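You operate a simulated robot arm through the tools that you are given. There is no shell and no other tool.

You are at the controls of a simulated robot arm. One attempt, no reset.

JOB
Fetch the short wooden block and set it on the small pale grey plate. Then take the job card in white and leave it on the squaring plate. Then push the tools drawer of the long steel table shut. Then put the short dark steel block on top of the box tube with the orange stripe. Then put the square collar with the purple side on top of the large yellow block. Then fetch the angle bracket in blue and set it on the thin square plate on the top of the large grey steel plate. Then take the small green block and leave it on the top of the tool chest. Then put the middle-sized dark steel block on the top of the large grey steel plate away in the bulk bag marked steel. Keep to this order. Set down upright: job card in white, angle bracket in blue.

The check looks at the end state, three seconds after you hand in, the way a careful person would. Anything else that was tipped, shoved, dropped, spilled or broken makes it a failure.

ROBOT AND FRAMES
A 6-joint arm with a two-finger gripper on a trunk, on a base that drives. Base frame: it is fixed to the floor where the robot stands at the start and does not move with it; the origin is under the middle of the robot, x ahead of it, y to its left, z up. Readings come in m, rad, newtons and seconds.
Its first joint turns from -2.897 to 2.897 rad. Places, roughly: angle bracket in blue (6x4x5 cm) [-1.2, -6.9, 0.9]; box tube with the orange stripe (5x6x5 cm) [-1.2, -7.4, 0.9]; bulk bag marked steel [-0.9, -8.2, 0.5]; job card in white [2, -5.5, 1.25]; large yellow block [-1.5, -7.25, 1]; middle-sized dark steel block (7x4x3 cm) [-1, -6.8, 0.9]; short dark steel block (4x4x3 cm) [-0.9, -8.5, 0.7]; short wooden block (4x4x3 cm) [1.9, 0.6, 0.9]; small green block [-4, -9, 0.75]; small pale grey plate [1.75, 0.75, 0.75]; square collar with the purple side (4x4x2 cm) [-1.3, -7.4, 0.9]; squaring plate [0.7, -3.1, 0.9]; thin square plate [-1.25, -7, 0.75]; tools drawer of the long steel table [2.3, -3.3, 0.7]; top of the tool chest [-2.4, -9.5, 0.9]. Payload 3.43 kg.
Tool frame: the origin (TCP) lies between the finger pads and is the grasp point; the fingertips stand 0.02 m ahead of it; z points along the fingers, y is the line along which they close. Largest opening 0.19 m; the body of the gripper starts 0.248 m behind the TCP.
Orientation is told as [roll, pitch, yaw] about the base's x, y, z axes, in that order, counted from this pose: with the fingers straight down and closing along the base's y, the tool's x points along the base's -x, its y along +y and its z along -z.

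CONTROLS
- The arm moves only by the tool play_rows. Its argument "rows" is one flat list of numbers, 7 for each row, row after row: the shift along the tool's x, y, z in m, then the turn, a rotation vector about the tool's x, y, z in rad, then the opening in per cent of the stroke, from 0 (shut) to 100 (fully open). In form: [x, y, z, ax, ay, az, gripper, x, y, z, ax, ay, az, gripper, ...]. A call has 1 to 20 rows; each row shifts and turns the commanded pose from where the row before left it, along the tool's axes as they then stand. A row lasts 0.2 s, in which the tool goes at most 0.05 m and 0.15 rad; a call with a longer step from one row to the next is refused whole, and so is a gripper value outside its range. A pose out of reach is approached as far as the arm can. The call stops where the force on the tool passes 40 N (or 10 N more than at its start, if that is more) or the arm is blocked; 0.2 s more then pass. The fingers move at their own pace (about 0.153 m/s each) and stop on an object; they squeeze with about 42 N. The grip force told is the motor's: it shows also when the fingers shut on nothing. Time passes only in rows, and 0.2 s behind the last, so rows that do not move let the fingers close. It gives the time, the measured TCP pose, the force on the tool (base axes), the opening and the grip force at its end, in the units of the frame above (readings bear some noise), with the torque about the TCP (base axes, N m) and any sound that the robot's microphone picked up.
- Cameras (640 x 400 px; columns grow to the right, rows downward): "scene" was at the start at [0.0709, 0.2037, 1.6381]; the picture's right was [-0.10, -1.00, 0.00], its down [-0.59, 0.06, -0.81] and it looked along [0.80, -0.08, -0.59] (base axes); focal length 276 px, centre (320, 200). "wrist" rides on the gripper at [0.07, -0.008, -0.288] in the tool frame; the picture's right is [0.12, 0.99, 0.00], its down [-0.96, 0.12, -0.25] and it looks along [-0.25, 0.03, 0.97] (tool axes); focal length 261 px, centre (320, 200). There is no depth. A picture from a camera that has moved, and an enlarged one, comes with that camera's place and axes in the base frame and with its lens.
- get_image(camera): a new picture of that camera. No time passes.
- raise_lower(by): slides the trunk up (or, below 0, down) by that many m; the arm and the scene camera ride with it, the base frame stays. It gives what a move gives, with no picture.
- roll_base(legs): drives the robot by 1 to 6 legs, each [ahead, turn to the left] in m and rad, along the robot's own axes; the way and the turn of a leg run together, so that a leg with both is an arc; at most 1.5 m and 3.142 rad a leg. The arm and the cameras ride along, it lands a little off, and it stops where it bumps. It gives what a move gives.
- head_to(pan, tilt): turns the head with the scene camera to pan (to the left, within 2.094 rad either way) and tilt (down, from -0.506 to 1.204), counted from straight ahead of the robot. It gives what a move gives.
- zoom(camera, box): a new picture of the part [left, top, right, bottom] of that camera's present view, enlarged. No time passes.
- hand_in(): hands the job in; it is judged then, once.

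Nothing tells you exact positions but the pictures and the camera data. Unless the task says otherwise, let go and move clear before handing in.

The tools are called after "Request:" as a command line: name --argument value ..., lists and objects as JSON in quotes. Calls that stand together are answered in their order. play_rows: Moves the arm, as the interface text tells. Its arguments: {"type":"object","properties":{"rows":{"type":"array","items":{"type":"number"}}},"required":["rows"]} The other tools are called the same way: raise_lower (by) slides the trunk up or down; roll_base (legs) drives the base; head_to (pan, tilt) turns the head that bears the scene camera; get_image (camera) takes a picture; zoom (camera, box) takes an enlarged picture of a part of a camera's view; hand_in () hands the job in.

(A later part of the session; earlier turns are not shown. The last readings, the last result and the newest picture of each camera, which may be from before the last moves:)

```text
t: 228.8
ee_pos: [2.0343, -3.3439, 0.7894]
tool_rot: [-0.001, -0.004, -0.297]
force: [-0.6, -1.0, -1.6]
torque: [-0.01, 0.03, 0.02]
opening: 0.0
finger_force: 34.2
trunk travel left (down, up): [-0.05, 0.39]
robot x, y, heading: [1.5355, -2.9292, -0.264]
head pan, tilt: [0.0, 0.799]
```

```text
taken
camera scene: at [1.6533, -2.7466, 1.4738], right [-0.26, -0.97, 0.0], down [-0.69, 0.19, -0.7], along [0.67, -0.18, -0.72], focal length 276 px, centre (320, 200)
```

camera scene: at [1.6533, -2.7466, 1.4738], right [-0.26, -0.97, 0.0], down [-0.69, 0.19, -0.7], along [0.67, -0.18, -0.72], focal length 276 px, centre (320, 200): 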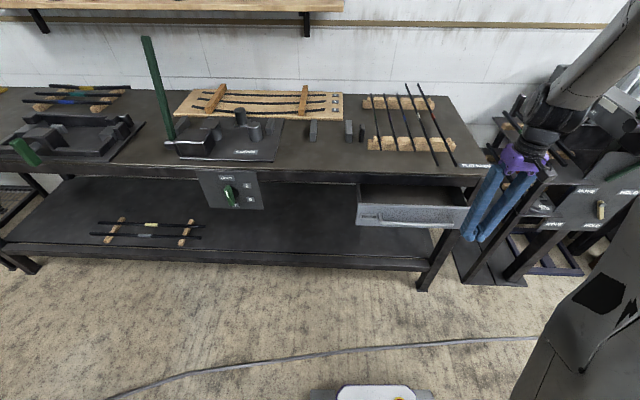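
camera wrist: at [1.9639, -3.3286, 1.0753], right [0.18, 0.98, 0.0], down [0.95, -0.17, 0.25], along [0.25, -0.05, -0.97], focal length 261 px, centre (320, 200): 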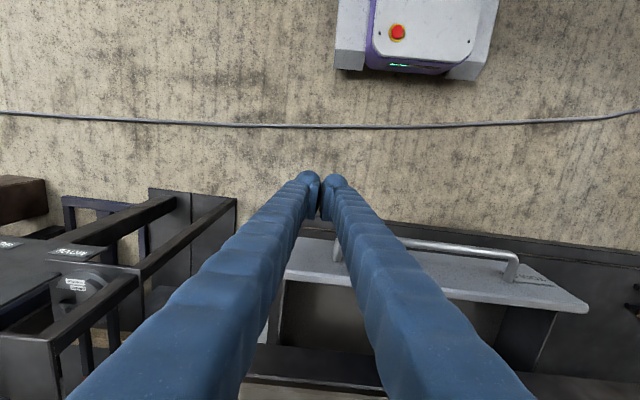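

Request:
play_rows --rows '[0, -0.008, 0, 0, 0, 0, 0, -0.015, 0, 0, 0, 0, 0, 0, -0.015, 0, 0, 0, 0, 0, 0, -0.015, 0, 0, 0, 0, 0, 0, 0, 0, 0, 0, 0, 0, 0]'

Request:
get_image --camera "wrist"

Request:
zoom --camera "scene" --box '[330, 130, 510, 242]'

```text
t: 230.0
ee_pos: [2.0743, -3.363, 0.7883]
tool_rot: [-0.001, -0.006, -0.299]
force: [0.1, -0.5, -0.6]
torque: [0.01, 0.02, 0.0]
opening: 0.0
finger_force: 34.3
trunk travel left (down, up): [-0.05, 0.39]
robot x, y, heading: [1.5386, -2.9281, -0.262]
head pan, tilt: [0.0, 0.799]
```

```text
taken
camera wrist: at [2.0045, -3.3491, 1.0748], right [0.18, 0.98, 0.0], down [0.95, -0.17, 0.25], along [0.25, -0.05, -0.97], focal length 261 px, centre (320, 200)
```

wrist: 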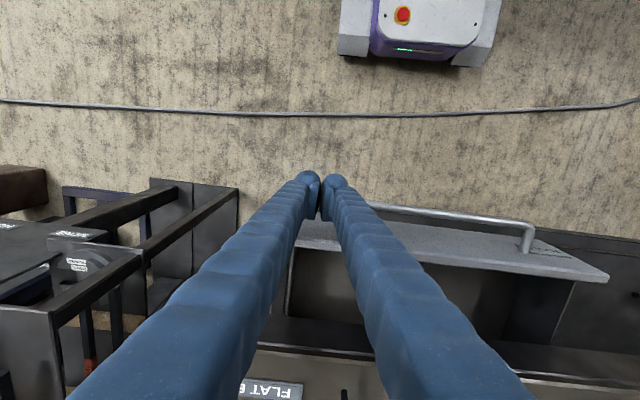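

```text
3.56 times, centred on (420, 186) of scene
camera zoom: at [1.6534, -2.7467, 1.4738], right [-0.26, -0.97, 0.0], down [-0.69, 0.19, -0.7], along [0.67, -0.18, -0.72], focal length 980 px, centre (-36, 250)
```

zoom: 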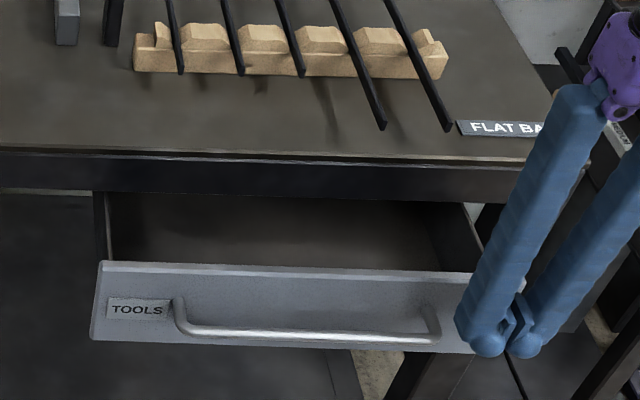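

Request:
play_rows --rows '[-0.015, 0, 0, 0, 0, 0, 0, -0.015, 0, 0, 0, 0, 0, 0, -0.015, 0, 0, 0, 0, 0, 0, -0.015, 0, 0, 0, 0, 0, 0, 0, 0, 0, 0, 0, 0, 0]'

Request:
zoom --camera "scene" --box '[330, 130, 510, 242]'

Request:
get_image --camera "wrist"

```text
t: 231.2
ee_pos: [2.1322, -3.3798, 0.789]
tool_rot: [-0.001, -0.006, -0.297]
force: [-0.4, 0.0, -0.8]
torque: [0.02, 0.01, 0.02]
opening: 0.0
finger_force: 34.2
trunk travel left (down, up): [-0.05, 0.39]
robot x, y, heading: [1.536, -2.9346, -0.265]
head pan, tilt: [0.0, 0.799]
```

```text
3.56 times, centred on (420, 186) of scene
camera zoom: at [1.6534, -2.7467, 1.4738], right [-0.26, -0.97, 0.0], down [-0.69, 0.19, -0.7], along [0.67, -0.18, -0.72], focal length 980 px, centre (-36, 250)
```

zoom: 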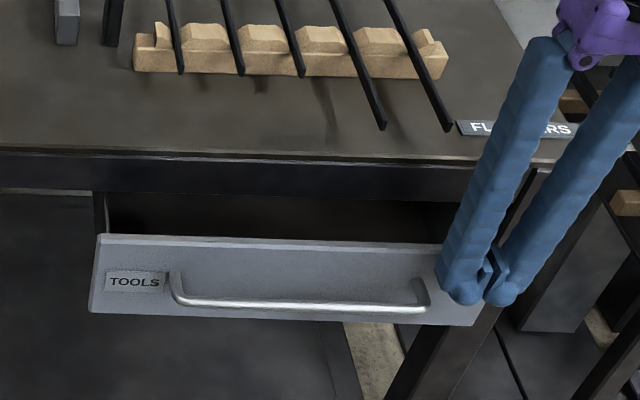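

```text
taken
camera wrist: at [2.0624, -3.3664, 1.0755], right [0.18, 0.98, 0.0], down [0.95, -0.17, 0.25], along [0.25, -0.05, -0.97], focal length 261 px, centre (320, 200)
```

wrist: 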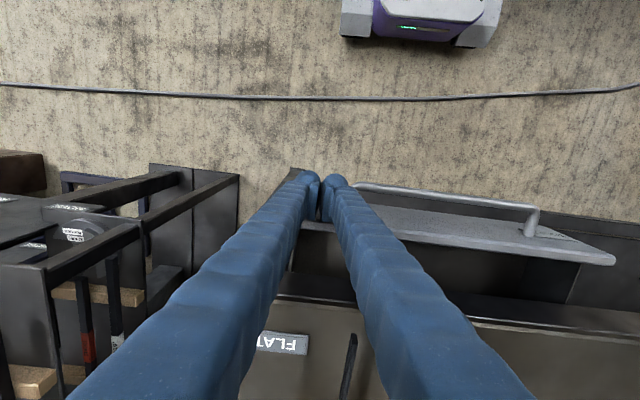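

Request:
play_rows --rows '[-0.012, 0, 0, 0, 0, 0, 0, -0.012, 0, 0, 0, 0, 0, 0, -0.012, 0, 0, 0, 0, 0, 0, 0, 0, 0, 0, 0, 0, 0]'

Request:
zoom --camera "scene" --box '[330, 130, 510, 242]'

Request:
get_image --camera "wrist"

```text
t: 232.2
ee_pos: [2.1672, -3.39, 0.7892]
tool_rot: [-0.001, -0.005, -0.299]
force: [0.2, -0.3, 0.2]
torque: [0.0, 0.02, -0.01]
opening: 0.0001
finger_force: 34.4
trunk travel left (down, up): [-0.05, 0.39]
robot x, y, heading: [1.5392, -2.9315, -0.263]
head pan, tilt: [0.0, 0.799]
```

```text
3.56 times, centred on (420, 186) of scene
camera zoom: at [1.6534, -2.7467, 1.4738], right [-0.26, -0.97, 0.0], down [-0.69, 0.19, -0.7], along [0.67, -0.18, -0.72], focal length 980 px, centre (-36, 250)
```

zoom: 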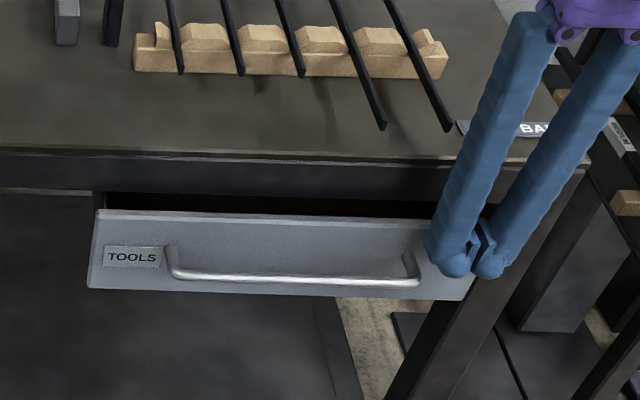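

```text
taken
camera wrist: at [2.0961, -3.3771, 1.0755], right [0.18, 0.98, 0.0], down [0.95, -0.17, 0.25], along [0.25, -0.05, -0.97], focal length 261 px, centre (320, 200)
```

wrist: 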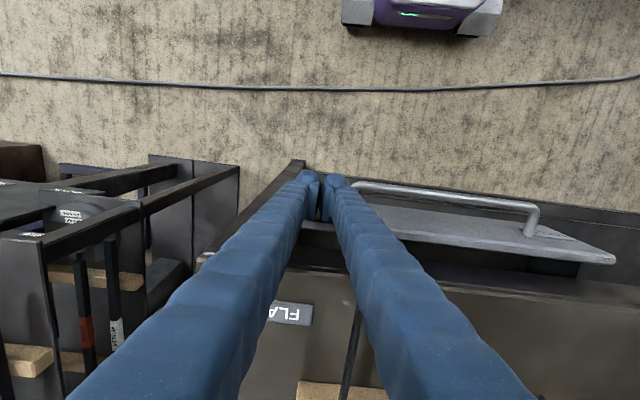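

Request:
play_rows --rows '[-0.01, 0, 0, 0, 0, 0, 0, -0.01, 0, 0, 0, 0, 0, 0, -0.008, 0, 0, 0, 0, 0, 0, 0, 0, 0, 0, 0, 0, 0]'

Request:
zoom --camera "scene" --box '[330, 130, 510, 242]'

Request:
get_image --camera "wrist"

```text
t: 233.2
ee_pos: [2.1936, -3.3992, 0.7888]
tool_rot: [-0.001, -0.006, -0.299]
force: [0.1, -0.2, 0.2]
torque: [-0.03, 0.0, 0.01]
opening: 0.0001
finger_force: 34.4
trunk travel left (down, up): [-0.05, 0.39]
robot x, y, heading: [1.5381, -2.9311, -0.262]
head pan, tilt: [0.0, 0.799]
```

```text
3.56 times, centred on (420, 186) of scene
camera zoom: at [1.6534, -2.7467, 1.4738], right [-0.26, -0.97, 0.0], down [-0.69, 0.19, -0.7], along [0.67, -0.18, -0.72], focal length 980 px, centre (-36, 250)
```

zoom: 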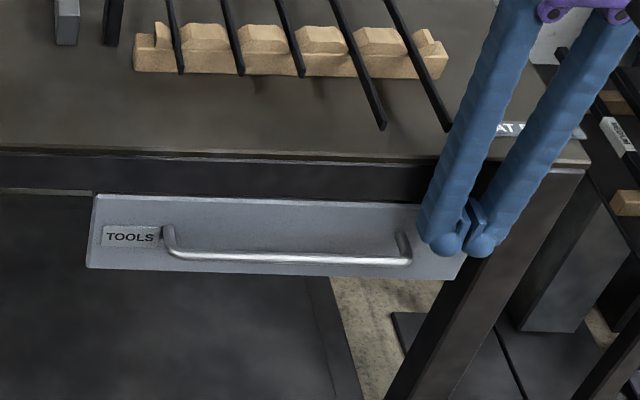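

```text
taken
camera wrist: at [2.1233, -3.3856, 1.0754], right [0.18, 0.98, 0.0], down [0.95, -0.17, 0.25], along [0.25, -0.05, -0.97], focal length 261 px, centre (320, 200)
```

wrist: 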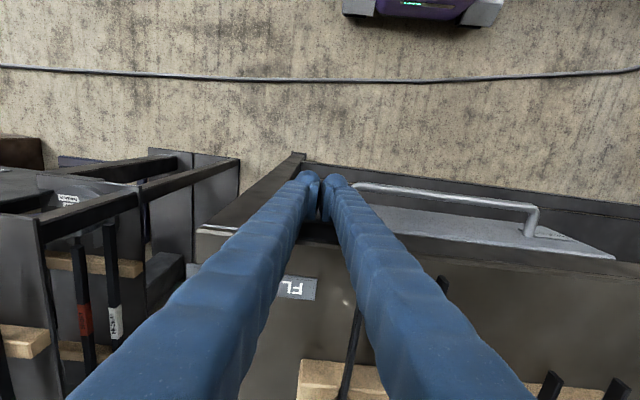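

Request:
play_rows --rows '[-0.008, 0, 0, 0, 0, 0, 0, -0.008, 0, 0, 0, 0, 0, 0, 0, 0, 0, 0, 0, 0, 0]'

Request:
play_rows --rows '[-0.008, 0, 0, 0, 0, 0, 0, 0, 0, 0, 0, 0, 0, 0]'

Request:
zoom --camera "scene" --box '[330, 130, 510, 242]'

Request:
get_image --camera "wrist"

```text
t: 233.7
ee_pos: [2.1949, -3.3996, 0.7864]
tool_rot: [0.002, 0.009, -0.3]
force: [-9.4, 3.8, 0.0]
torque: [-0.15, 0.07, -0.14]
opening: 0.0001
finger_force: 33.9
trunk travel left (down, up): [-0.05, 0.39]
robot x, y, heading: [1.5366, -2.9313, -0.261]
head pan, tilt: [0.0, 0.799]
stopped in row 2: the force on the tool passed its limit at 47 N (the readings are from after the stop); the commanded pose is now the measured one
```

```text
t: 234.2
ee_pos: [2.1947, -3.4007, 0.7861]
tool_rot: [0.005, 0.023, -0.298]
force: [-8.4, 2.5, -3.5]
torque: [0.07, 0.11, -0.08]
opening: 0.0001
finger_force: 34.4
trunk travel left (down, up): [-0.05, 0.39]
robot x, y, heading: [1.5385, -2.9339, -0.258]
head pan, tilt: [0.0, 0.799]
stopped in row 2: the force on the tool passed its limit at 46 N (the readings are from after the stop); the commanded pose is now the measured one
```

```text
3.56 times, centred on (420, 186) of scene
camera zoom: at [1.6529, -2.7465, 1.4737], right [-0.26, -0.97, 0.0], down [-0.69, 0.19, -0.7], along [0.67, -0.18, -0.72], focal length 980 px, centre (-36, 250)
```

zoom: 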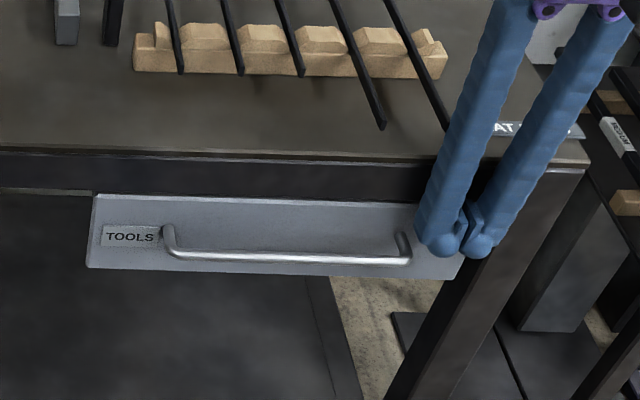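

```text
taken
camera wrist: at [2.1326, -3.3897, 1.0738], right [0.18, 0.98, 0.01], down [0.96, -0.18, 0.22], along [0.22, -0.03, -0.97], focal length 261 px, centre (320, 200)
```

wrist: 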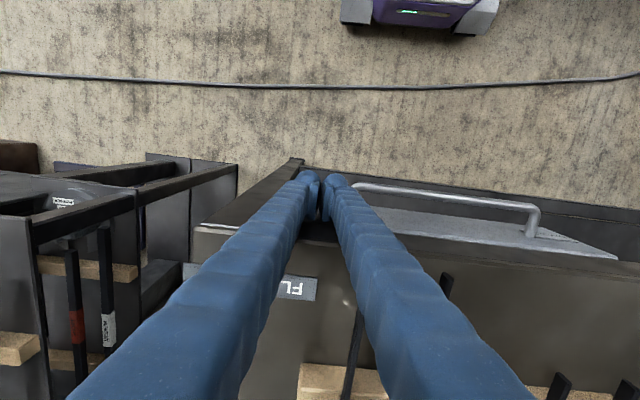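

The drawer stopped dead with the contact on its panel, at the same place as before, so it's shut. I'll back straight out and check it stays.

Request:
play_rows --rows '[0.01, -0.003, 0, 0, -0.023, 0, 0, 0.03, -0.003, 0, 0, 0, 0, 0, 0.04, 0, 0, 0, 0, 0, 0, 0.04, 0, 0, 0, 0, 0, 0, 0.03, 0, -0.03, 0, 0, 0, 0, 0, 0, -0.04, 0, 0, 0, 0, 0, 0, -0.04, 0, 0, 0, 0]'

Request:
zoom --camera "scene" --box '[330, 130, 510, 242]'

Request:
get_image --camera "wrist"

```text
t: 235.8
ee_pos: [2.0514, -3.3626, 0.8963]
tool_rot: [0.004, -0.001, -0.299]
force: [-0.1, 0.0, 0.0]
torque: [0.03, 0.02, 0.03]
opening: 0.0
finger_force: 33.7
trunk travel left (down, up): [-0.05, 0.39]
robot x, y, heading: [1.5364, -2.9296, -0.263]
head pan, tilt: [0.0, 0.799]
```

```text
3.56 times, centred on (420, 186) of scene
camera zoom: at [1.6528, -2.7466, 1.4738], right [-0.26, -0.97, 0.0], down [-0.69, 0.19, -0.7], along [0.67, -0.18, -0.72], focal length 980 px, centre (-36, 250)
```

zoom: 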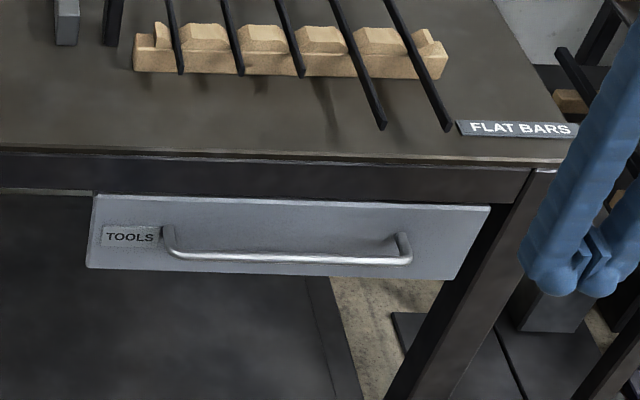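

```text
taken
camera wrist: at [1.9813, -3.3503, 1.1836], right [0.18, 0.98, 0.0], down [0.95, -0.17, 0.25], along [0.25, -0.04, -0.97], focal length 261 px, centre (320, 200)
```

wrist: 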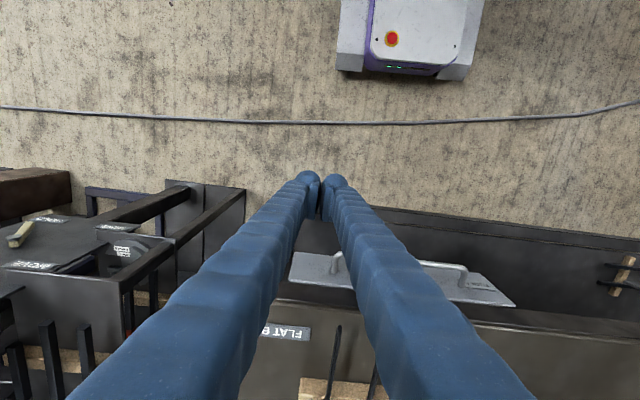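

The TOOLS drawer is shut. Next: bring the trunk and arm back to the travel pose, turn down the aisle and drive to the big grey steel plate area.

Request:
raise_lower --by 0.15

Request:
play_rows --rows '[0.0101, 0.0366, -0.03, 0, 0, 0, 30, 0.0101, 0.0366, -0.03, 0, 0, 0, 30, 0.0101, 0.0366, -0.03, 0, 0, 0, 30, 0.0101, 0.0366, -0.03, 0, 0, 0, 30, 0.0101, 0.0366, -0.03, 0, 0, 0, 30]'

Request:
roll_base --legs '[[0, -0.5], [0, -0.5], [0, -0.35], [0, -0.25]]'

```text
t: 237.5
ee_pos: [2.0516, -3.3626, 1.0463]
tool_rot: [0.003, 0.0, -0.299]
force: [0.4, -0.5, 0.1]
torque: [0.0, 0.0, -0.01]
opening: 0.0
finger_force: 35.1
trunk travel left (down, up): [-0.2, 0.24]
robot x, y, heading: [1.5381, -2.9337, -0.266]
head pan, tilt: [0.0, 0.799]
```

```text
t: 238.7
ee_pos: [2.0571, -3.1726, 1.197]
tool_rot: [0.003, -0.004, -0.298]
force: [0.6, 0.1, 0.8]
torque: [-0.04, -0.03, -0.03]
opening: 0.0569
finger_force: 0.0
trunk travel left (down, up): [-0.2, 0.24]
robot x, y, heading: [1.5379, -2.9329, -0.258]
head pan, tilt: [0.0, 0.799]
```

```text
t: 245.3
ee_pos: [1.3868, -3.4871, 1.1983]
tool_rot: [-0.003, -0.005, -1.708]
force: [3.4, -1.8, 0.0]
torque: [0.26, 0.8, -0.04]
opening: 0.0572
finger_force: 0.0
trunk travel left (down, up): [-0.2, 0.24]
robot x, y, heading: [1.6059, -2.9375, -1.653]
head pan, tilt: [0.0, 0.799]
stopped in leg 4: the robot was blocked; the commanded pose is now the measured one
```

Request:
roll_base --legs '[[0.5, -0.3], [1.3, 0.05], [1.3, 0.03], [0.5, 0]]'

Request:
head_to --pan 0.2 --tilt 0.3

Request:
get_image --camera "scene"

Request:
head_to --pan -0.7 --tilt 0.35

Request:
get_image --camera "scene"

```text
t: 269.6
ee_pos: [0.2155, -6.8678, 1.1977]
tool_rot: [0.004, -0.003, -1.898]
force: [0.5, 0.0, 0.2]
torque: [0.02, -0.01, 0.0]
opening: 0.057
finger_force: 0.2
trunk travel left (down, up): [-0.2, 0.24]
robot x, y, heading: [0.541, -6.3711, -1.851]
head pan, tilt: [0.0, 0.799]
```

```text
t: 270.6
ee_pos: [0.2145, -6.867, 1.1998]
tool_rot: [0.004, -0.004, -1.898]
force: [-0.3, 0.2, -0.3]
torque: [-0.02, -0.01, 0.03]
opening: 0.0569
finger_force: 0.0
trunk travel left (down, up): [-0.2, 0.24]
robot x, y, heading: [0.5443, -6.3726, -1.846]
head pan, tilt: [0.201, 0.3]
```

```text
taken
camera scene: at [0.7437, -6.5069, 1.6681], right [-1.0, 0.07, 0.0], down [0.02, 0.3, -0.95], along [-0.07, -0.95, -0.3], focal length 276 px, centre (320, 200)
```

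scene: 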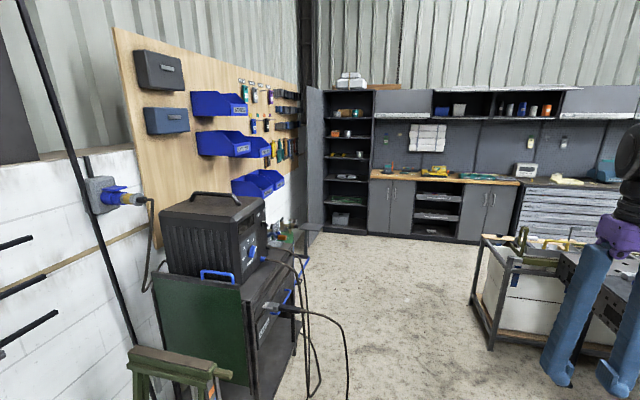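

```text
t: 271.8
ee_pos: [0.2148, -6.8667, 1.1991]
tool_rot: [0.005, -0.004, -1.897]
force: [0.6, 0.0, 0.2]
torque: [-0.01, 0.01, -0.02]
opening: 0.0568
finger_force: 0.1
trunk travel left (down, up): [-0.2, 0.24]
robot x, y, heading: [0.5433, -6.3725, -1.845]
head pan, tilt: [-0.7, 0.351]
```

```text
taken
camera scene: at [0.6737, -6.4661, 1.6634], right [-0.56, 0.83, 0.0], down [0.28, 0.19, -0.94], along [-0.78, -0.53, -0.34], focal length 276 px, centre (320, 200)
```

scene: 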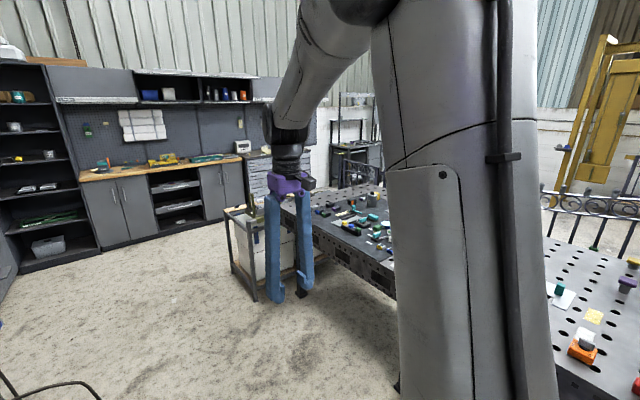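

Request:
roll_base --legs '[[0.9, -0.03], [0, -0.5], [0, -0.5], [0, -0.35], [0, -0.2]]'

Request:
head_to --pan 0.3 --tilt 0.6

Request:
get_image --camera "scene"

```text
t: 285.3
ee_pos: [-0.2092, -6.8982, 1.2017]
tool_rot: [-0.001, -0.003, 2.796]
force: [-1.1, -2.6, 0.2]
torque: [0.77, -0.42, -0.02]
opening: 0.0569
finger_force: 0.1
trunk travel left (down, up): [-0.2, 0.24]
robot x, y, heading: [0.2592, -7.3008, 2.883]
head pan, tilt: [-0.7, 0.351]
stopped in leg 5: the robot was blocked; the commanded pose is now the measured one
```

```text
t: 286.5
ee_pos: [-0.2069, -6.8959, 1.2009]
tool_rot: [0.003, -0.005, 2.795]
force: [-0.3, -0.1, 0.8]
torque: [0.04, -0.02, 0.01]
opening: 0.0573
finger_force: 0.0
trunk travel left (down, up): [-0.2, 0.24]
robot x, y, heading: [0.2571, -7.3067, 2.884]
head pan, tilt: [0.3, 0.6]
```

```text
taken
camera scene: at [0.1368, -7.5196, 1.6406], right [-0.04, 1.0, 0.0], down [0.56, 0.02, -0.82], along [-0.82, -0.03, -0.57], focal length 276 px, centre (320, 200)
```

scene: 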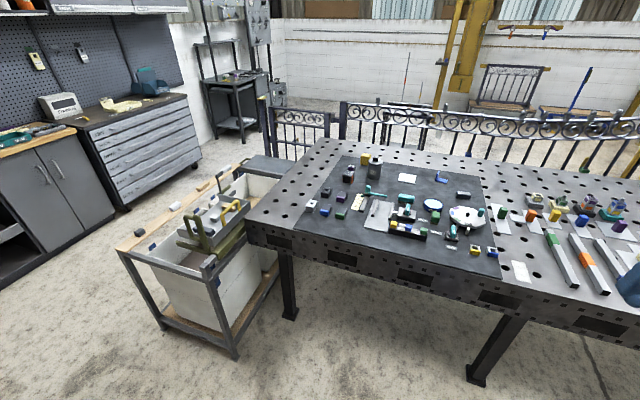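

Request:
zoom --camera "scene" --box '[100, 140, 340, 290]'

Request:
zoom --camera "scene" --box '[300, 140, 508, 270]'

Request:
zoom --camera "scene" --box '[440, 160, 640, 285]'

```text
2.67 times, centred on (220, 215) of scene
camera zoom: at [0.1368, -7.5196, 1.6406], right [-0.04, 1.0, 0.0], down [0.56, 0.02, -0.82], along [-0.82, -0.03, -0.57], focal length 735 px, centre (587, 160)
```

zoom: 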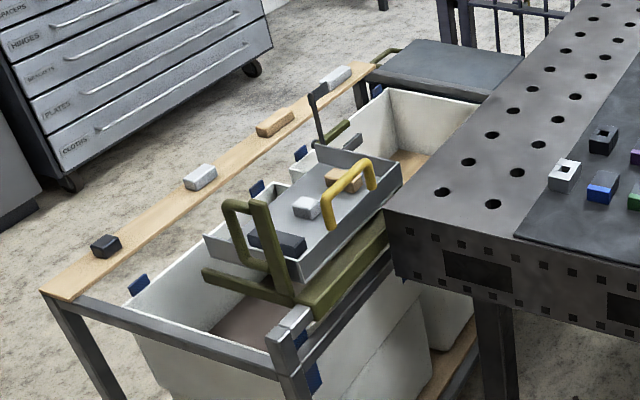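

```text
3.08 times, centred on (404, 205) of scene
camera zoom: at [0.1368, -7.5196, 1.6406], right [-0.04, 1.0, 0.0], down [0.56, 0.02, -0.82], along [-0.82, -0.03, -0.57], focal length 848 px, centre (62, 185)
```

zoom: 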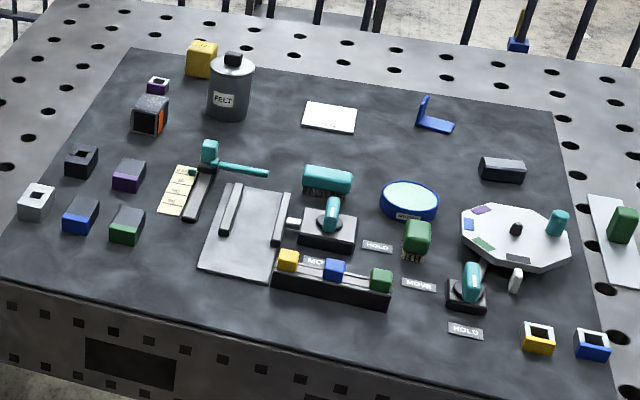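

```text
3.20 times, centred on (540, 222) of scene
camera zoom: at [0.1368, -7.5196, 1.6406], right [-0.04, 1.0, 0.0], down [0.56, 0.02, -0.82], along [-0.82, -0.03, -0.57], focal length 882 px, centre (-384, 128)
```

zoom: 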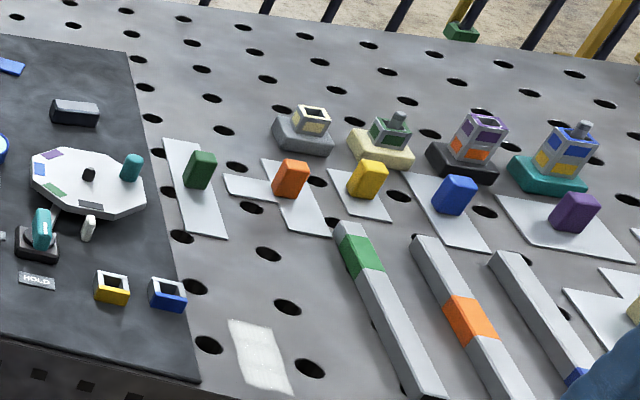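

I've found the key parts: the short dark steel block on the wooden rim of the bag frame at about (−0.90, −8.50, 0.70); the orange-striped box tube, purple-sided collar and large yellow block at the left rear of the dark mat. I'll drive down to the bag frame first.

Request:
roll_base --legs '[[0, 0.6], [0, 0.5], [0, 0.4], [1.25, 0]]'

```text
t: 293.5
ee_pos: [-0.18, -7.7442, 1.2023]
tool_rot: [0.006, -0.006, -1.971]
force: [-2.7, 1.2, 0.0]
torque: [-0.44, -0.69, -0.02]
opening: 0.0571
finger_force: 0.1
trunk travel left (down, up): [-0.2, 0.24]
robot x, y, heading: [0.1834, -7.285, -1.917]
head pan, tilt: [0.3, 0.6]
stopped in leg 4: the robot was blocked; the commanded pose is now the measured one
```

Request:
roll_base --legs '[[1.25, 0.05]]'

Request:
head_to --pan -0.2 --tilt 0.5

Request:
get_image --camera "scene"

```text
t: 302.1
ee_pos: [-0.546, -8.943, 1.2018]
tool_rot: [0.001, -0.004, -1.925]
force: [-0.1, -1.0, 1.3]
torque: [0.0, 0.01, 0.03]
opening: 0.0567
finger_force: 0.1
trunk travel left (down, up): [-0.2, 0.24]
robot x, y, heading: [-0.2048, -8.4634, -1.874]
head pan, tilt: [0.3, 0.6]
```

```text
t: 303.0
ee_pos: [-0.5467, -8.9428, 1.2015]
tool_rot: [0.001, -0.006, -1.927]
force: [-1.0, -0.4, -0.6]
torque: [-0.03, -0.02, 0.0]
opening: 0.0568
finger_force: 0.1
trunk travel left (down, up): [-0.2, 0.24]
robot x, y, heading: [-0.208, -8.4637, -1.869]
head pan, tilt: [-0.201, 0.499]
```

```text
taken
camera scene: at [-0.0416, -8.5871, 1.6497], right [-0.88, 0.48, 0.0], down [0.23, 0.42, -0.88], along [-0.42, -0.77, -0.48], focal length 276 px, centre (320, 200)
```

scene: 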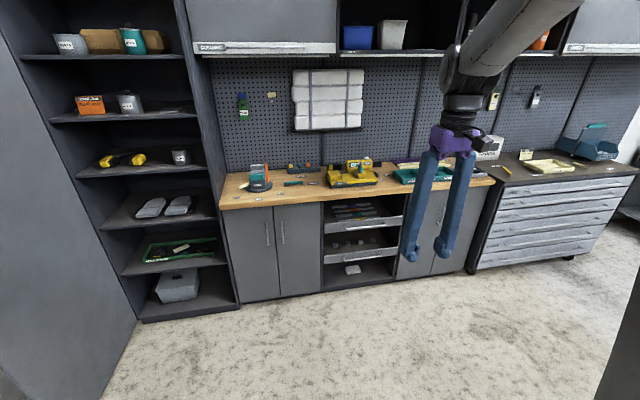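

The frame's rim with the block is now to my right, clear of the head mast. I'll swing the arm over it at the present height and look with the wrist camera.

Request:
play_rows --rows '[0.0243, -0.0404, 0, 0, 0, 0.1263, 50, 0.019, -0.0432, 0, 0, 0, 0.1263, 50, 0.0134, -0.0452, 0, 0, 0, 0.1263, 50, 0.0076, -0.0466, 0, 0, 0, 0.1263, 50, 0.0017, -0.0471, 0, 0, 0, 0.1263, 50, -0.0042, -0.047, 0, 0, 0, 0.1263, 50, -0.0101, -0.0461, 0, 0, 0, 0.1263, 50, -0.0158, -0.0444, 0, 0, 0, 0.1263, 50, -0.0213, -0.0421, 0, 0, 0, 0.1263, 50, -0.0264, -0.0391, 0, 0, 0, 0.1263, 50, -0.0312, -0.0354, 0, 0, 0, 0.1263, 50, -0.0354, -0.0312, 0, 0, 0, 0.1263, 50]'

Request:
get_image --camera "wrist"

Request:
zoom --camera "wrist" --box '[220, 90, 420, 215]'

```text
t: 305.6
ee_pos: [-0.8985, -8.4994, 1.2003]
tool_rot: [0.004, 0.003, 2.839]
force: [0.1, -0.1, -0.1]
torque: [-0.02, -0.04, -0.02]
opening: 0.0953
finger_force: 0.1
trunk travel left (down, up): [-0.2, 0.24]
robot x, y, heading: [-0.2062, -8.4573, -1.872]
head pan, tilt: [-0.201, 0.499]
```

```text
taken
camera wrist: at [-0.8287, -8.509, 1.4867], right [-0.18, -0.98, 0.01], down [-0.95, 0.18, 0.24], along [-0.24, 0.04, -0.97], focal length 261 px, centre (320, 200)
```

wrist: 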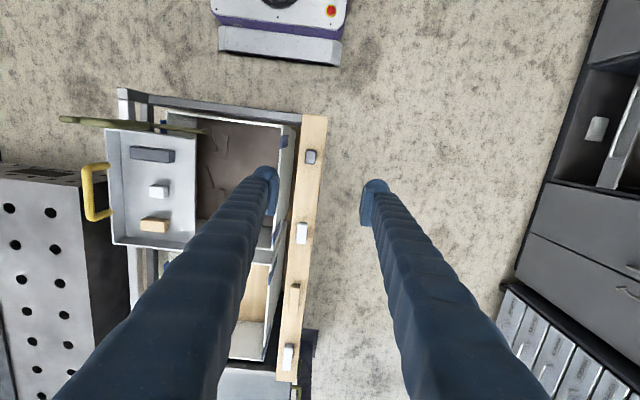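

```text
3.20 times, centred on (320, 152) of wrist
camera zoom: at [-0.8287, -8.509, 1.4867], right [-0.18, -0.98, 0.01], down [-0.95, 0.18, 0.24], along [-0.24, 0.04, -0.97], focal length 834 px, centre (320, 352)
```

zoom: 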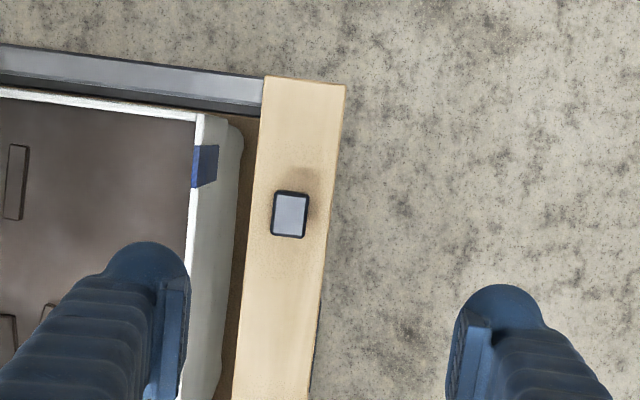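

The block's top is at about (−0.889, −8.471, 0.72), lined up with my fingers. I'll narrow the opening, lower the trunk and come down on it in stages.

Request:
raise_lower --by -0.2

Request:
play_rows --rows '[0, -0.03, 0, 0, 0, 0, 32, 0, 0, 0.04, 0, 0, 0, 32, 0, 0, 0.04, 0, 0, 0, 32, 0, 0, 0.04, 0, 0, 0, 32, 0, 0, 0.04, 0, 0, 0, 32, 0, 0, 0.03, 0, 0, 0, 32, 0, 0, 0, 0, 0, 0, 32]'

Request:
zoom --camera "wrist" --box '[240, 110, 400, 210]'

```text
t: 307.8
ee_pos: [-0.899, -8.4997, 1.0022]
tool_rot: [0.004, 0.001, 2.84]
force: [-0.3, -0.3, 0.2]
torque: [-0.01, -0.01, -0.02]
opening: 0.0949
finger_force: 0.0
trunk travel left (down, up): [0.0, 0.44]
robot x, y, heading: [-0.2036, -8.4596, -1.867]
head pan, tilt: [-0.201, 0.499]
```

```text
t: 309.4
ee_pos: [-0.8902, -8.4718, 0.8092]
tool_rot: [0.005, 0.002, 2.84]
force: [-0.4, 0.7, -0.4]
torque: [0.01, -0.03, 0.0]
opening: 0.0607
finger_force: 0.1
trunk travel left (down, up): [0.0, 0.44]
robot x, y, heading: [-0.2058, -8.4603, -1.87]
head pan, tilt: [-0.201, 0.499]
```

```text
4.00 times, centred on (320, 160) of wrist
camera zoom: at [-0.8196, -8.4828, 1.0967], right [-0.18, -0.98, 0.01], down [-0.95, 0.18, 0.25], along [-0.24, 0.04, -0.97], focal length 1043 px, centre (320, 360)
```

zoom: 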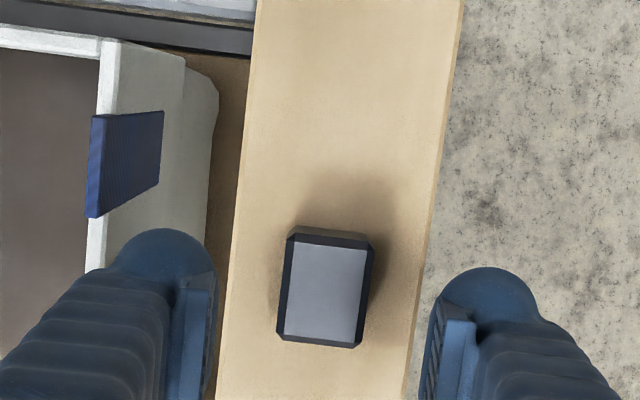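

Request:
play_rows --rows '[0, 0.0025, 0.04, 0, 0, 0, 32, 0, 0, 0.03, 0, 0, 0, 32, 0, 0, 0.02, 0, 0, 0, 32, 0, 0, 0, 0, 0, 0, 32]'

Request:
zoom --camera "wrist" --box '[240, 150, 400, 250]'

```text
t: 310.4
ee_pos: [-0.8909, -8.4744, 0.7201]
tool_rot: [0.006, 0.003, 2.841]
force: [-0.4, 0.9, -0.7]
torque: [-0.02, -0.03, 0.03]
opening: 0.0606
finger_force: 0.1
trunk travel left (down, up): [0.0, 0.44]
robot x, y, heading: [-0.2082, -8.4611, -1.867]
head pan, tilt: [-0.201, 0.499]
```

```text
4.00 times, centred on (320, 200) of wrist
camera zoom: at [-0.82, -8.4855, 1.0063], right [-0.18, -0.98, 0.01], down [-0.95, 0.18, 0.25], along [-0.24, 0.04, -0.97], focal length 1043 px, centre (320, 200)
```

zoom: 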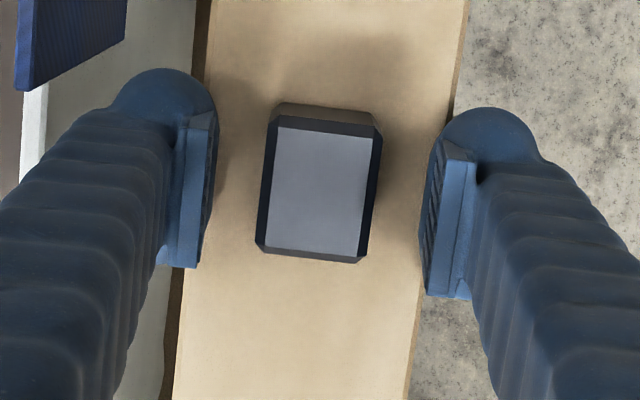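

Request:
play_rows --rows '[0, 0, 0.01, 0, 0, 0, 32, 0, 0, 0, 0, 0, 0, 32, 0, 0, 0, 0, 0, 0, 10, 0, 0, 0, 0, 0, 0, 10, 0, 0, 0, 0, 0, 0, 10]'

Request:
play_rows --rows '[0, 0, -0.02, 0, 0, 0, 10, 0, 0, -0.04, 0, 0, 0, 10, 0, 0, -0.04, 0, 0, 0, 10, 0, 0, -0.04, 0, 0, 0, 10, 0, 0, -0.04, 0, 0, 0, 10, 0, 0, -0.04, 0, 0, 0, 10, 0, 0, -0.04, 0, 0, 0, 10]'

Request:
get_image --camera "wrist"

```text
t: 310.7
ee_pos: [-0.8901, -8.475, 0.7184]
tool_rot: [0.007, -0.003, 2.837]
force: [9.1, -2.5, 20.6]
torque: [0.76, -0.13, -0.39]
opening: 0.0614
finger_force: 0.5
trunk travel left (down, up): [0.0, 0.44]
robot x, y, heading: [-0.2068, -8.4641, -1.874]
head pan, tilt: [-0.201, 0.499]
stopped in row 1: the force on the tool passed its limit at 53 N (the readings are from after the stop); the commanded pose is now the measured one
```

```text
t: 312.3
ee_pos: [-0.8896, -8.4735, 0.9768]
tool_rot: [0.006, 0.0, 2.838]
force: [-0.3, -0.2, -2.8]
torque: [0.03, -0.03, 0.0]
opening: 0.0307
finger_force: 42.1
trunk travel left (down, up): [0.0, 0.44]
robot x, y, heading: [-0.2067, -8.4585, -1.871]
head pan, tilt: [-0.201, 0.499]
```

```text
taken
camera wrist: at [-0.8205, -8.4838, 1.2633], right [-0.18, -0.98, 0.01], down [-0.95, 0.18, 0.25], along [-0.25, 0.04, -0.97], focal length 261 px, centre (320, 200)
```

wrist: 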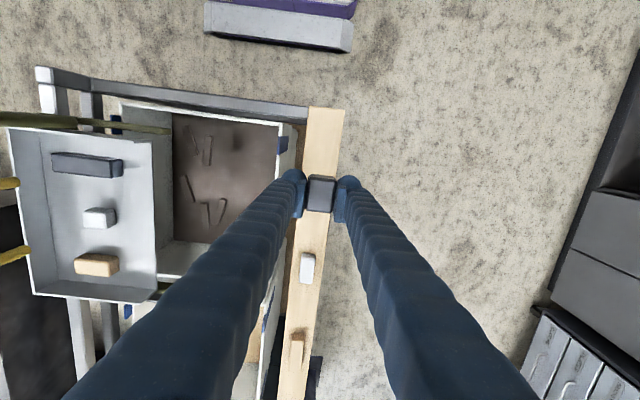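

Request:
zoom --camera "wrist" --box '[260, 150, 380, 225]'

Request:
head_to --pan -1.2 --tilt 0.7

Request:
get_image --camera "scene"

```text
5.33 times, centred on (320, 188) of wrist
camera zoom: at [-0.8205, -8.4838, 1.2633], right [-0.18, -0.98, 0.01], down [-0.95, 0.18, 0.25], along [-0.25, 0.04, -0.97], focal length 1390 px, centre (320, 267)
```

zoom: 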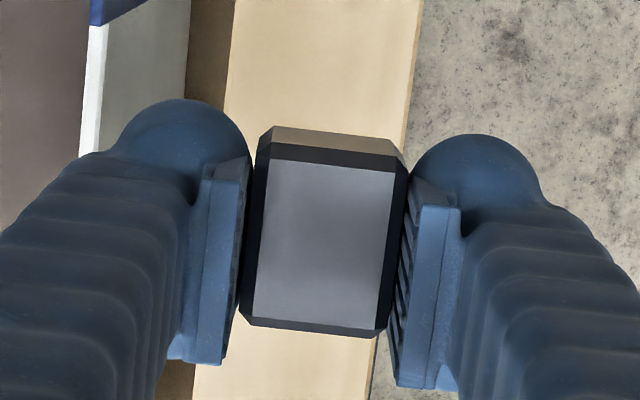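

```text
t: 313.6
ee_pos: [-0.892, -8.4729, 0.9757]
tool_rot: [0.006, -0.003, 2.838]
force: [0.6, 0.1, -3.2]
torque: [0.01, -0.01, 0.06]
opening: 0.0311
finger_force: 41.9
trunk travel left (down, up): [0.0, 0.44]
robot x, y, heading: [-0.2074, -8.4589, -1.876]
head pan, tilt: [-1.201, 0.7]
```

```text
taken
camera scene: at [-0.0828, -8.5127, 1.4321], right [-0.07, 1.0, 0.0], down [0.64, 0.05, -0.76], along [-0.76, -0.05, -0.64], focal length 276 px, centre (320, 200)
```

scene: 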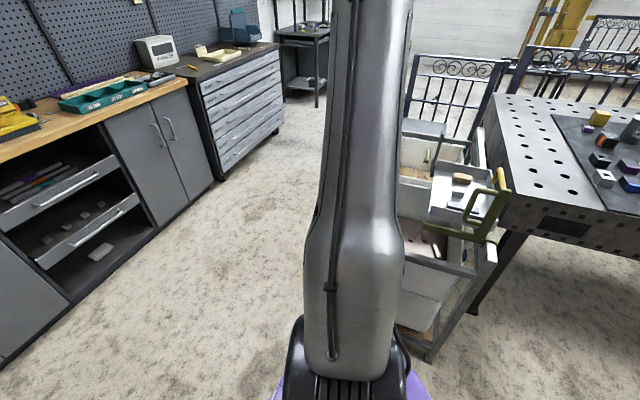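

The block is held firmly. I'll raise the trunk, swing the arm back to the front, then drive back up to the table.

Request:
raise_lower --by 0.2

Request:
play_rows --rows '[0.039, 0.0265, 0, 0, 0, -0.1263, 10, 0.0354, 0.0312, 0, 0, 0, -0.1263, 10, 0.0312, 0.0354, 0, 0, 0, -0.1263, 10, 0.0264, 0.0391, 0, 0, 0, -0.1263, 10, 0.0213, 0.0421, 0, 0, 0, -0.1263, 10, 0.0158, 0.0444, 0, 0, 0, -0.1263, 10, 0.0101, 0.0461, 0, 0, 0, -0.1263, 10, 0.0042, 0.047, 0, 0, 0, -0.1263, 10, -0.0017, 0.0471, 0, 0, 0, -0.1263, 10, -0.0076, 0.0466, 0, 0, 0, -0.1263, 10, -0.0134, 0.0452, 0, 0, 0, -0.1263, 10, -0.019, 0.0432, 0, 0, 0, -0.1263, 10]'

Request:
roll_base --legs '[[-0.9, 0], [0, -0.5], [0, -0.5], [0, -0.35], [0, -0.2]]'

Request:
head_to --pan 0.2 --tilt 0.8

Request:
get_image --camera "scene"

```text
t: 315.8
ee_pos: [-0.8913, -8.4737, 1.1775]
tool_rot: [0.004, -0.003, 2.838]
force: [0.0, -0.3, -3.1]
torque: [0.01, 0.03, -0.02]
opening: 0.0312
finger_force: 41.5
trunk travel left (down, up): [-0.2, 0.24]
robot x, y, heading: [-0.2084, -8.4627, -1.872]
head pan, tilt: [-1.201, 0.7]
```

```text
t: 318.4
ee_pos: [-0.5393, -8.9185, 1.178]
tool_rot: [-0.001, -0.005, -1.928]
force: [-0.2, -0.3, -2.5]
torque: [0.02, -0.01, -0.03]
opening: 0.0309
finger_force: 41.9
trunk travel left (down, up): [-0.2, 0.24]
robot x, y, heading: [-0.2076, -8.4615, -1.872]
head pan, tilt: [-1.201, 0.7]
```

```text
t: 331.0
ee_pos: [-0.4455, -7.3438, 1.1788]
tool_rot: [-0.005, -0.003, 2.931]
force: [-1.2, -4.2, -1.8]
torque: [0.7, -0.36, -0.03]
opening: 0.0306
finger_force: 41.6
trunk travel left (down, up): [-0.2, 0.24]
robot x, y, heading: [0.0491, -7.6745, 2.999]
head pan, tilt: [-1.201, 0.7]
stopped in leg 5: the robot was blocked; the commanded pose is now the measured one
```

```text
t: 332.5
ee_pos: [-0.4428, -7.3387, 1.1797]
tool_rot: [-0.003, -0.004, 2.93]
force: [-0.2, 0.2, -2.7]
torque: [-0.01, 0.04, -0.02]
opening: 0.0307
finger_force: 42.1
trunk travel left (down, up): [-0.2, 0.24]
robot x, y, heading: [0.0475, -7.6771, 3.0]
head pan, tilt: [0.201, 0.799]
```

```text
taken
camera scene: at [-0.0432, -7.8924, 1.6238], right [-0.06, 1.0, 0.0], down [0.72, 0.04, -0.7], along [-0.7, -0.04, -0.72], focal length 276 px, centre (320, 200)
```

scene: 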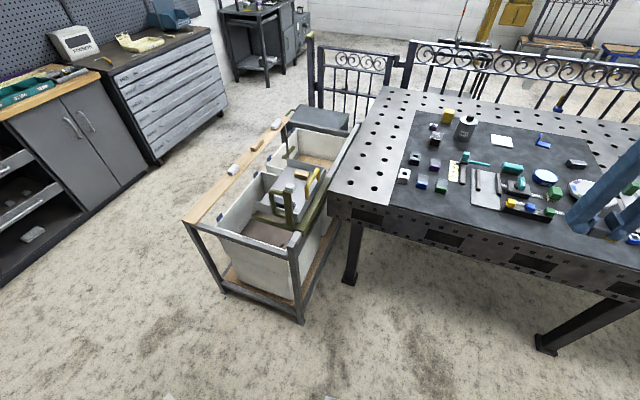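

Request:
zoom --camera "scene" --box '[390, 100, 518, 180]'

Request:
zoom --camera "scene" --box '[470, 110, 630, 210]'

```text
5.00 times, centred on (454, 140) of scene
camera zoom: at [-0.0432, -7.8924, 1.6238], right [-0.06, 1.0, 0.0], down [0.72, 0.04, -0.7], along [-0.7, -0.04, -0.72], focal length 1378 px, centre (-350, 500)
```

zoom: 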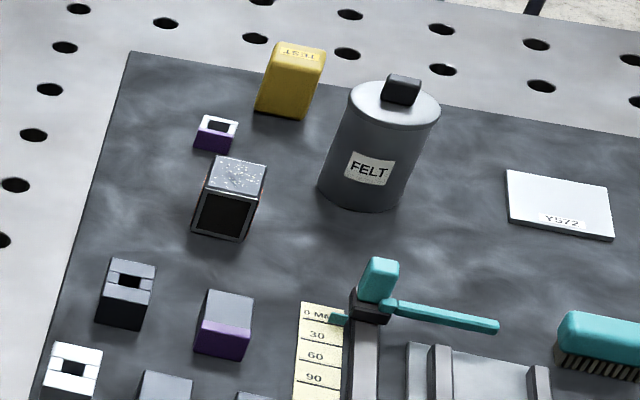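

```text
4.00 times, centred on (550, 160) of scene
camera zoom: at [-0.0432, -7.8924, 1.6238], right [-0.06, 1.0, 0.0], down [0.72, 0.04, -0.7], along [-0.7, -0.04, -0.72], focal length 1102 px, centre (-600, 360)
```

zoom: 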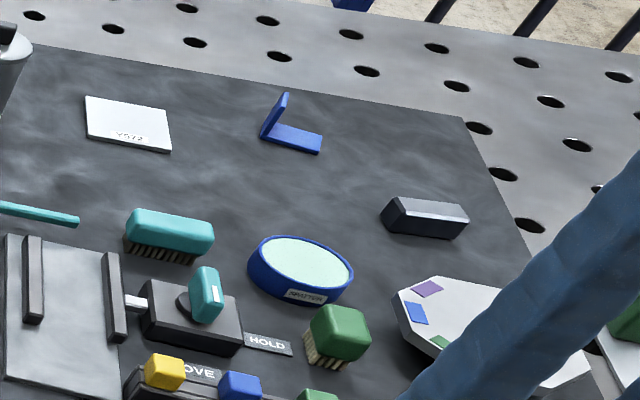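

Both target heights are clearer now: the box tube's top is at about (−1.171, −7.418, 0.924), the yellow block's top at about (−1.40, −7.31, 0.926). I'll square up to the table and move in close.

Request:
roll_base --legs '[[0, -0.16], [0.38, 0]]'

Request:
get_image --camera "wrist"

Request:
get_image --camera "scene"

```text
t: 336.4
ee_pos: [-0.7423, -7.154, 1.1783]
tool_rot: [-0.002, -0.005, 2.768]
force: [0.8, 0.3, -2.3]
torque: [0.03, -0.01, -0.01]
opening: 0.0308
finger_force: 42.4
trunk travel left (down, up): [-0.2, 0.24]
robot x, y, heading: [-0.3131, -7.5591, 2.846]
head pan, tilt: [0.201, 0.799]
```

```text
taken
camera wrist: at [-0.6718, -7.1724, 1.4653], right [-0.25, -0.97, 0.0], down [-0.94, 0.24, 0.25], along [-0.24, 0.07, -0.97], focal length 261 px, centre (320, 200)
```

wrist: 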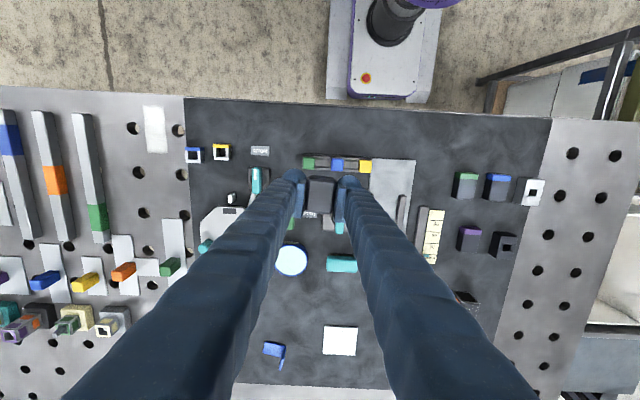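

```text
taken
camera scene: at [-0.4344, -7.7618, 1.6238], right [0.1, 1.0, 0.0], down [0.71, -0.07, -0.7], along [-0.69, 0.07, -0.72], focal length 276 px, centre (320, 200)
```

scene: 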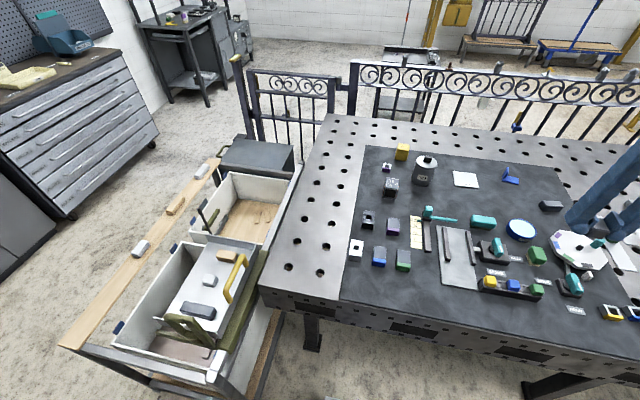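

Request:
roll_base --legs '[[0.1, 0]]'

Request:
zoom --camera "scene" --box '[350, 135, 478, 215]'

Request:
zoom --camera "wrist" --box '[400, 160, 640, 310]'

```text
t: 337.8
ee_pos: [-0.8386, -7.1246, 1.1786]
tool_rot: [-0.001, -0.006, 2.768]
force: [-0.3, 0.2, -2.7]
torque: [0.0, -0.05, -0.01]
opening: 0.031
finger_force: 41.8
trunk travel left (down, up): [-0.2, 0.24]
robot x, y, heading: [-0.4078, -7.5313, 2.846]
head pan, tilt: [0.201, 0.799]
```

```text
5.00 times, centred on (414, 175) of scene
camera zoom: at [-0.5311, -7.7321, 1.6237], right [0.1, 1.0, 0.0], down [0.71, -0.07, -0.7], along [-0.69, 0.07, -0.72], focal length 1378 px, centre (-150, 325)
```

zoom: 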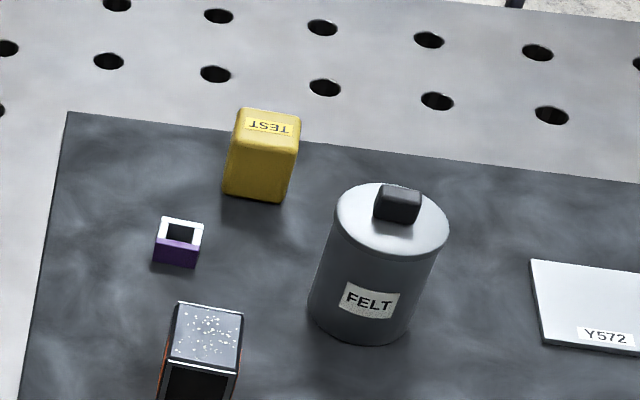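

```text
2.67 times, centred on (520, 235) of wrist
camera zoom: at [-0.768, -7.1425, 1.4653], right [-0.25, -0.97, 0.0], down [-0.94, 0.24, 0.25], along [-0.24, 0.07, -0.97], focal length 695 px, centre (-213, 107)
```

zoom: 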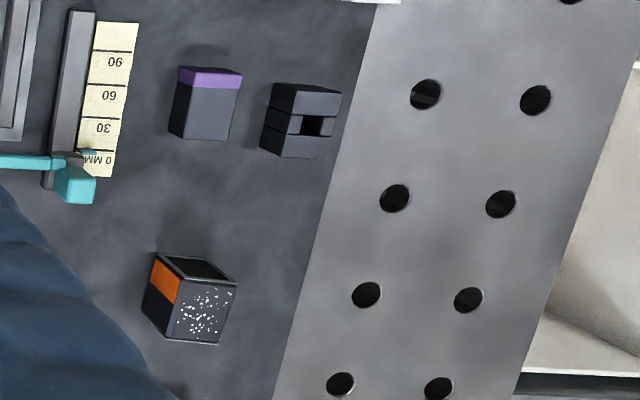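

Request:
play_rows --rows '[-0.0212, 0.0394, 0, 0, 0, 0, 10, -0.0212, 0.0394, 0, 0, 0, 0, 10, -0.0212, 0.0394, 0, 0, 0, 0, 10, -0.0212, 0.0394, 0, 0, 0, 0, 10, -0.0212, 0.0394, 0, 0, 0, 0, 10, -0.0212, 0.0394, 0, 0, 0, 0, 10, -0.0212, 0.0394, 0, 0, 0, 0, 10, -0.0212, 0.0394, 0, 0, 0, 0, 10, -0.0212, 0.0394, 0, 0, 0, 0, 10, -0.0212, 0.0394, 0, 0, 0, -0.029, 10, 0, 0, 0, 0, 0, 0, 10]'

Request:
get_image --camera "wrist"

Request:
get_image --camera "scene"

```text
t: 340.2
ee_pos: [-1.1793, -7.4142, 1.182]
tool_rot: [-0.003, -0.003, 2.796]
force: [-0.5, -0.5, -2.1]
torque: [0.1, 0.0, -0.03]
opening: 0.0309
finger_force: 41.8
trunk travel left (down, up): [-0.2, 0.24]
robot x, y, heading: [-0.4103, -7.5314, 2.846]
head pan, tilt: [0.201, 0.799]
```

```text
taken
camera wrist: at [-1.1082, -7.431, 1.4677], right [-0.22, -0.97, 0.0], down [-0.94, 0.22, 0.25], along [-0.25, 0.06, -0.97], focal length 261 px, centre (320, 200)
```

wrist: 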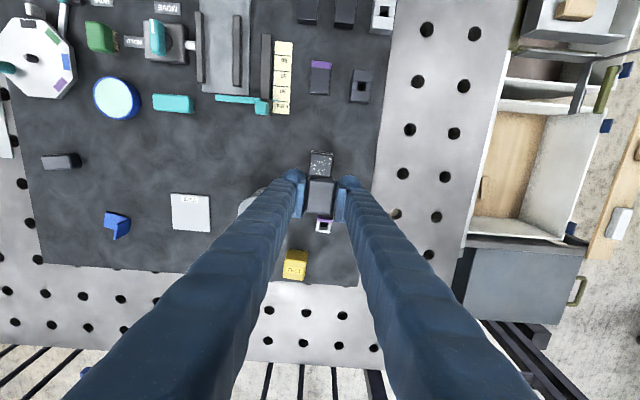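

```text
taken
camera scene: at [-0.5303, -7.7335, 1.6237], right [0.1, 1.0, 0.0], down [0.71, -0.07, -0.7], along [-0.69, 0.07, -0.72], focal length 276 px, centre (320, 200)
```

scene: 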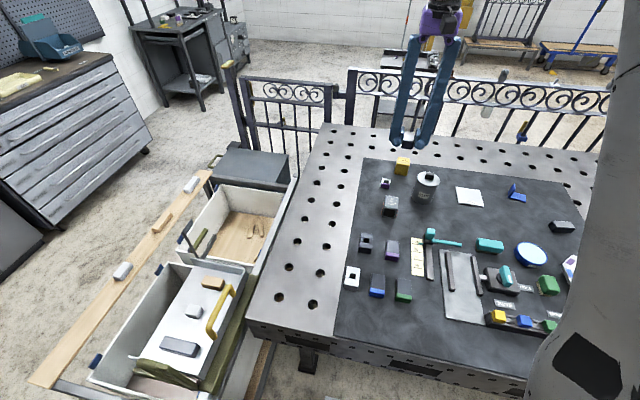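

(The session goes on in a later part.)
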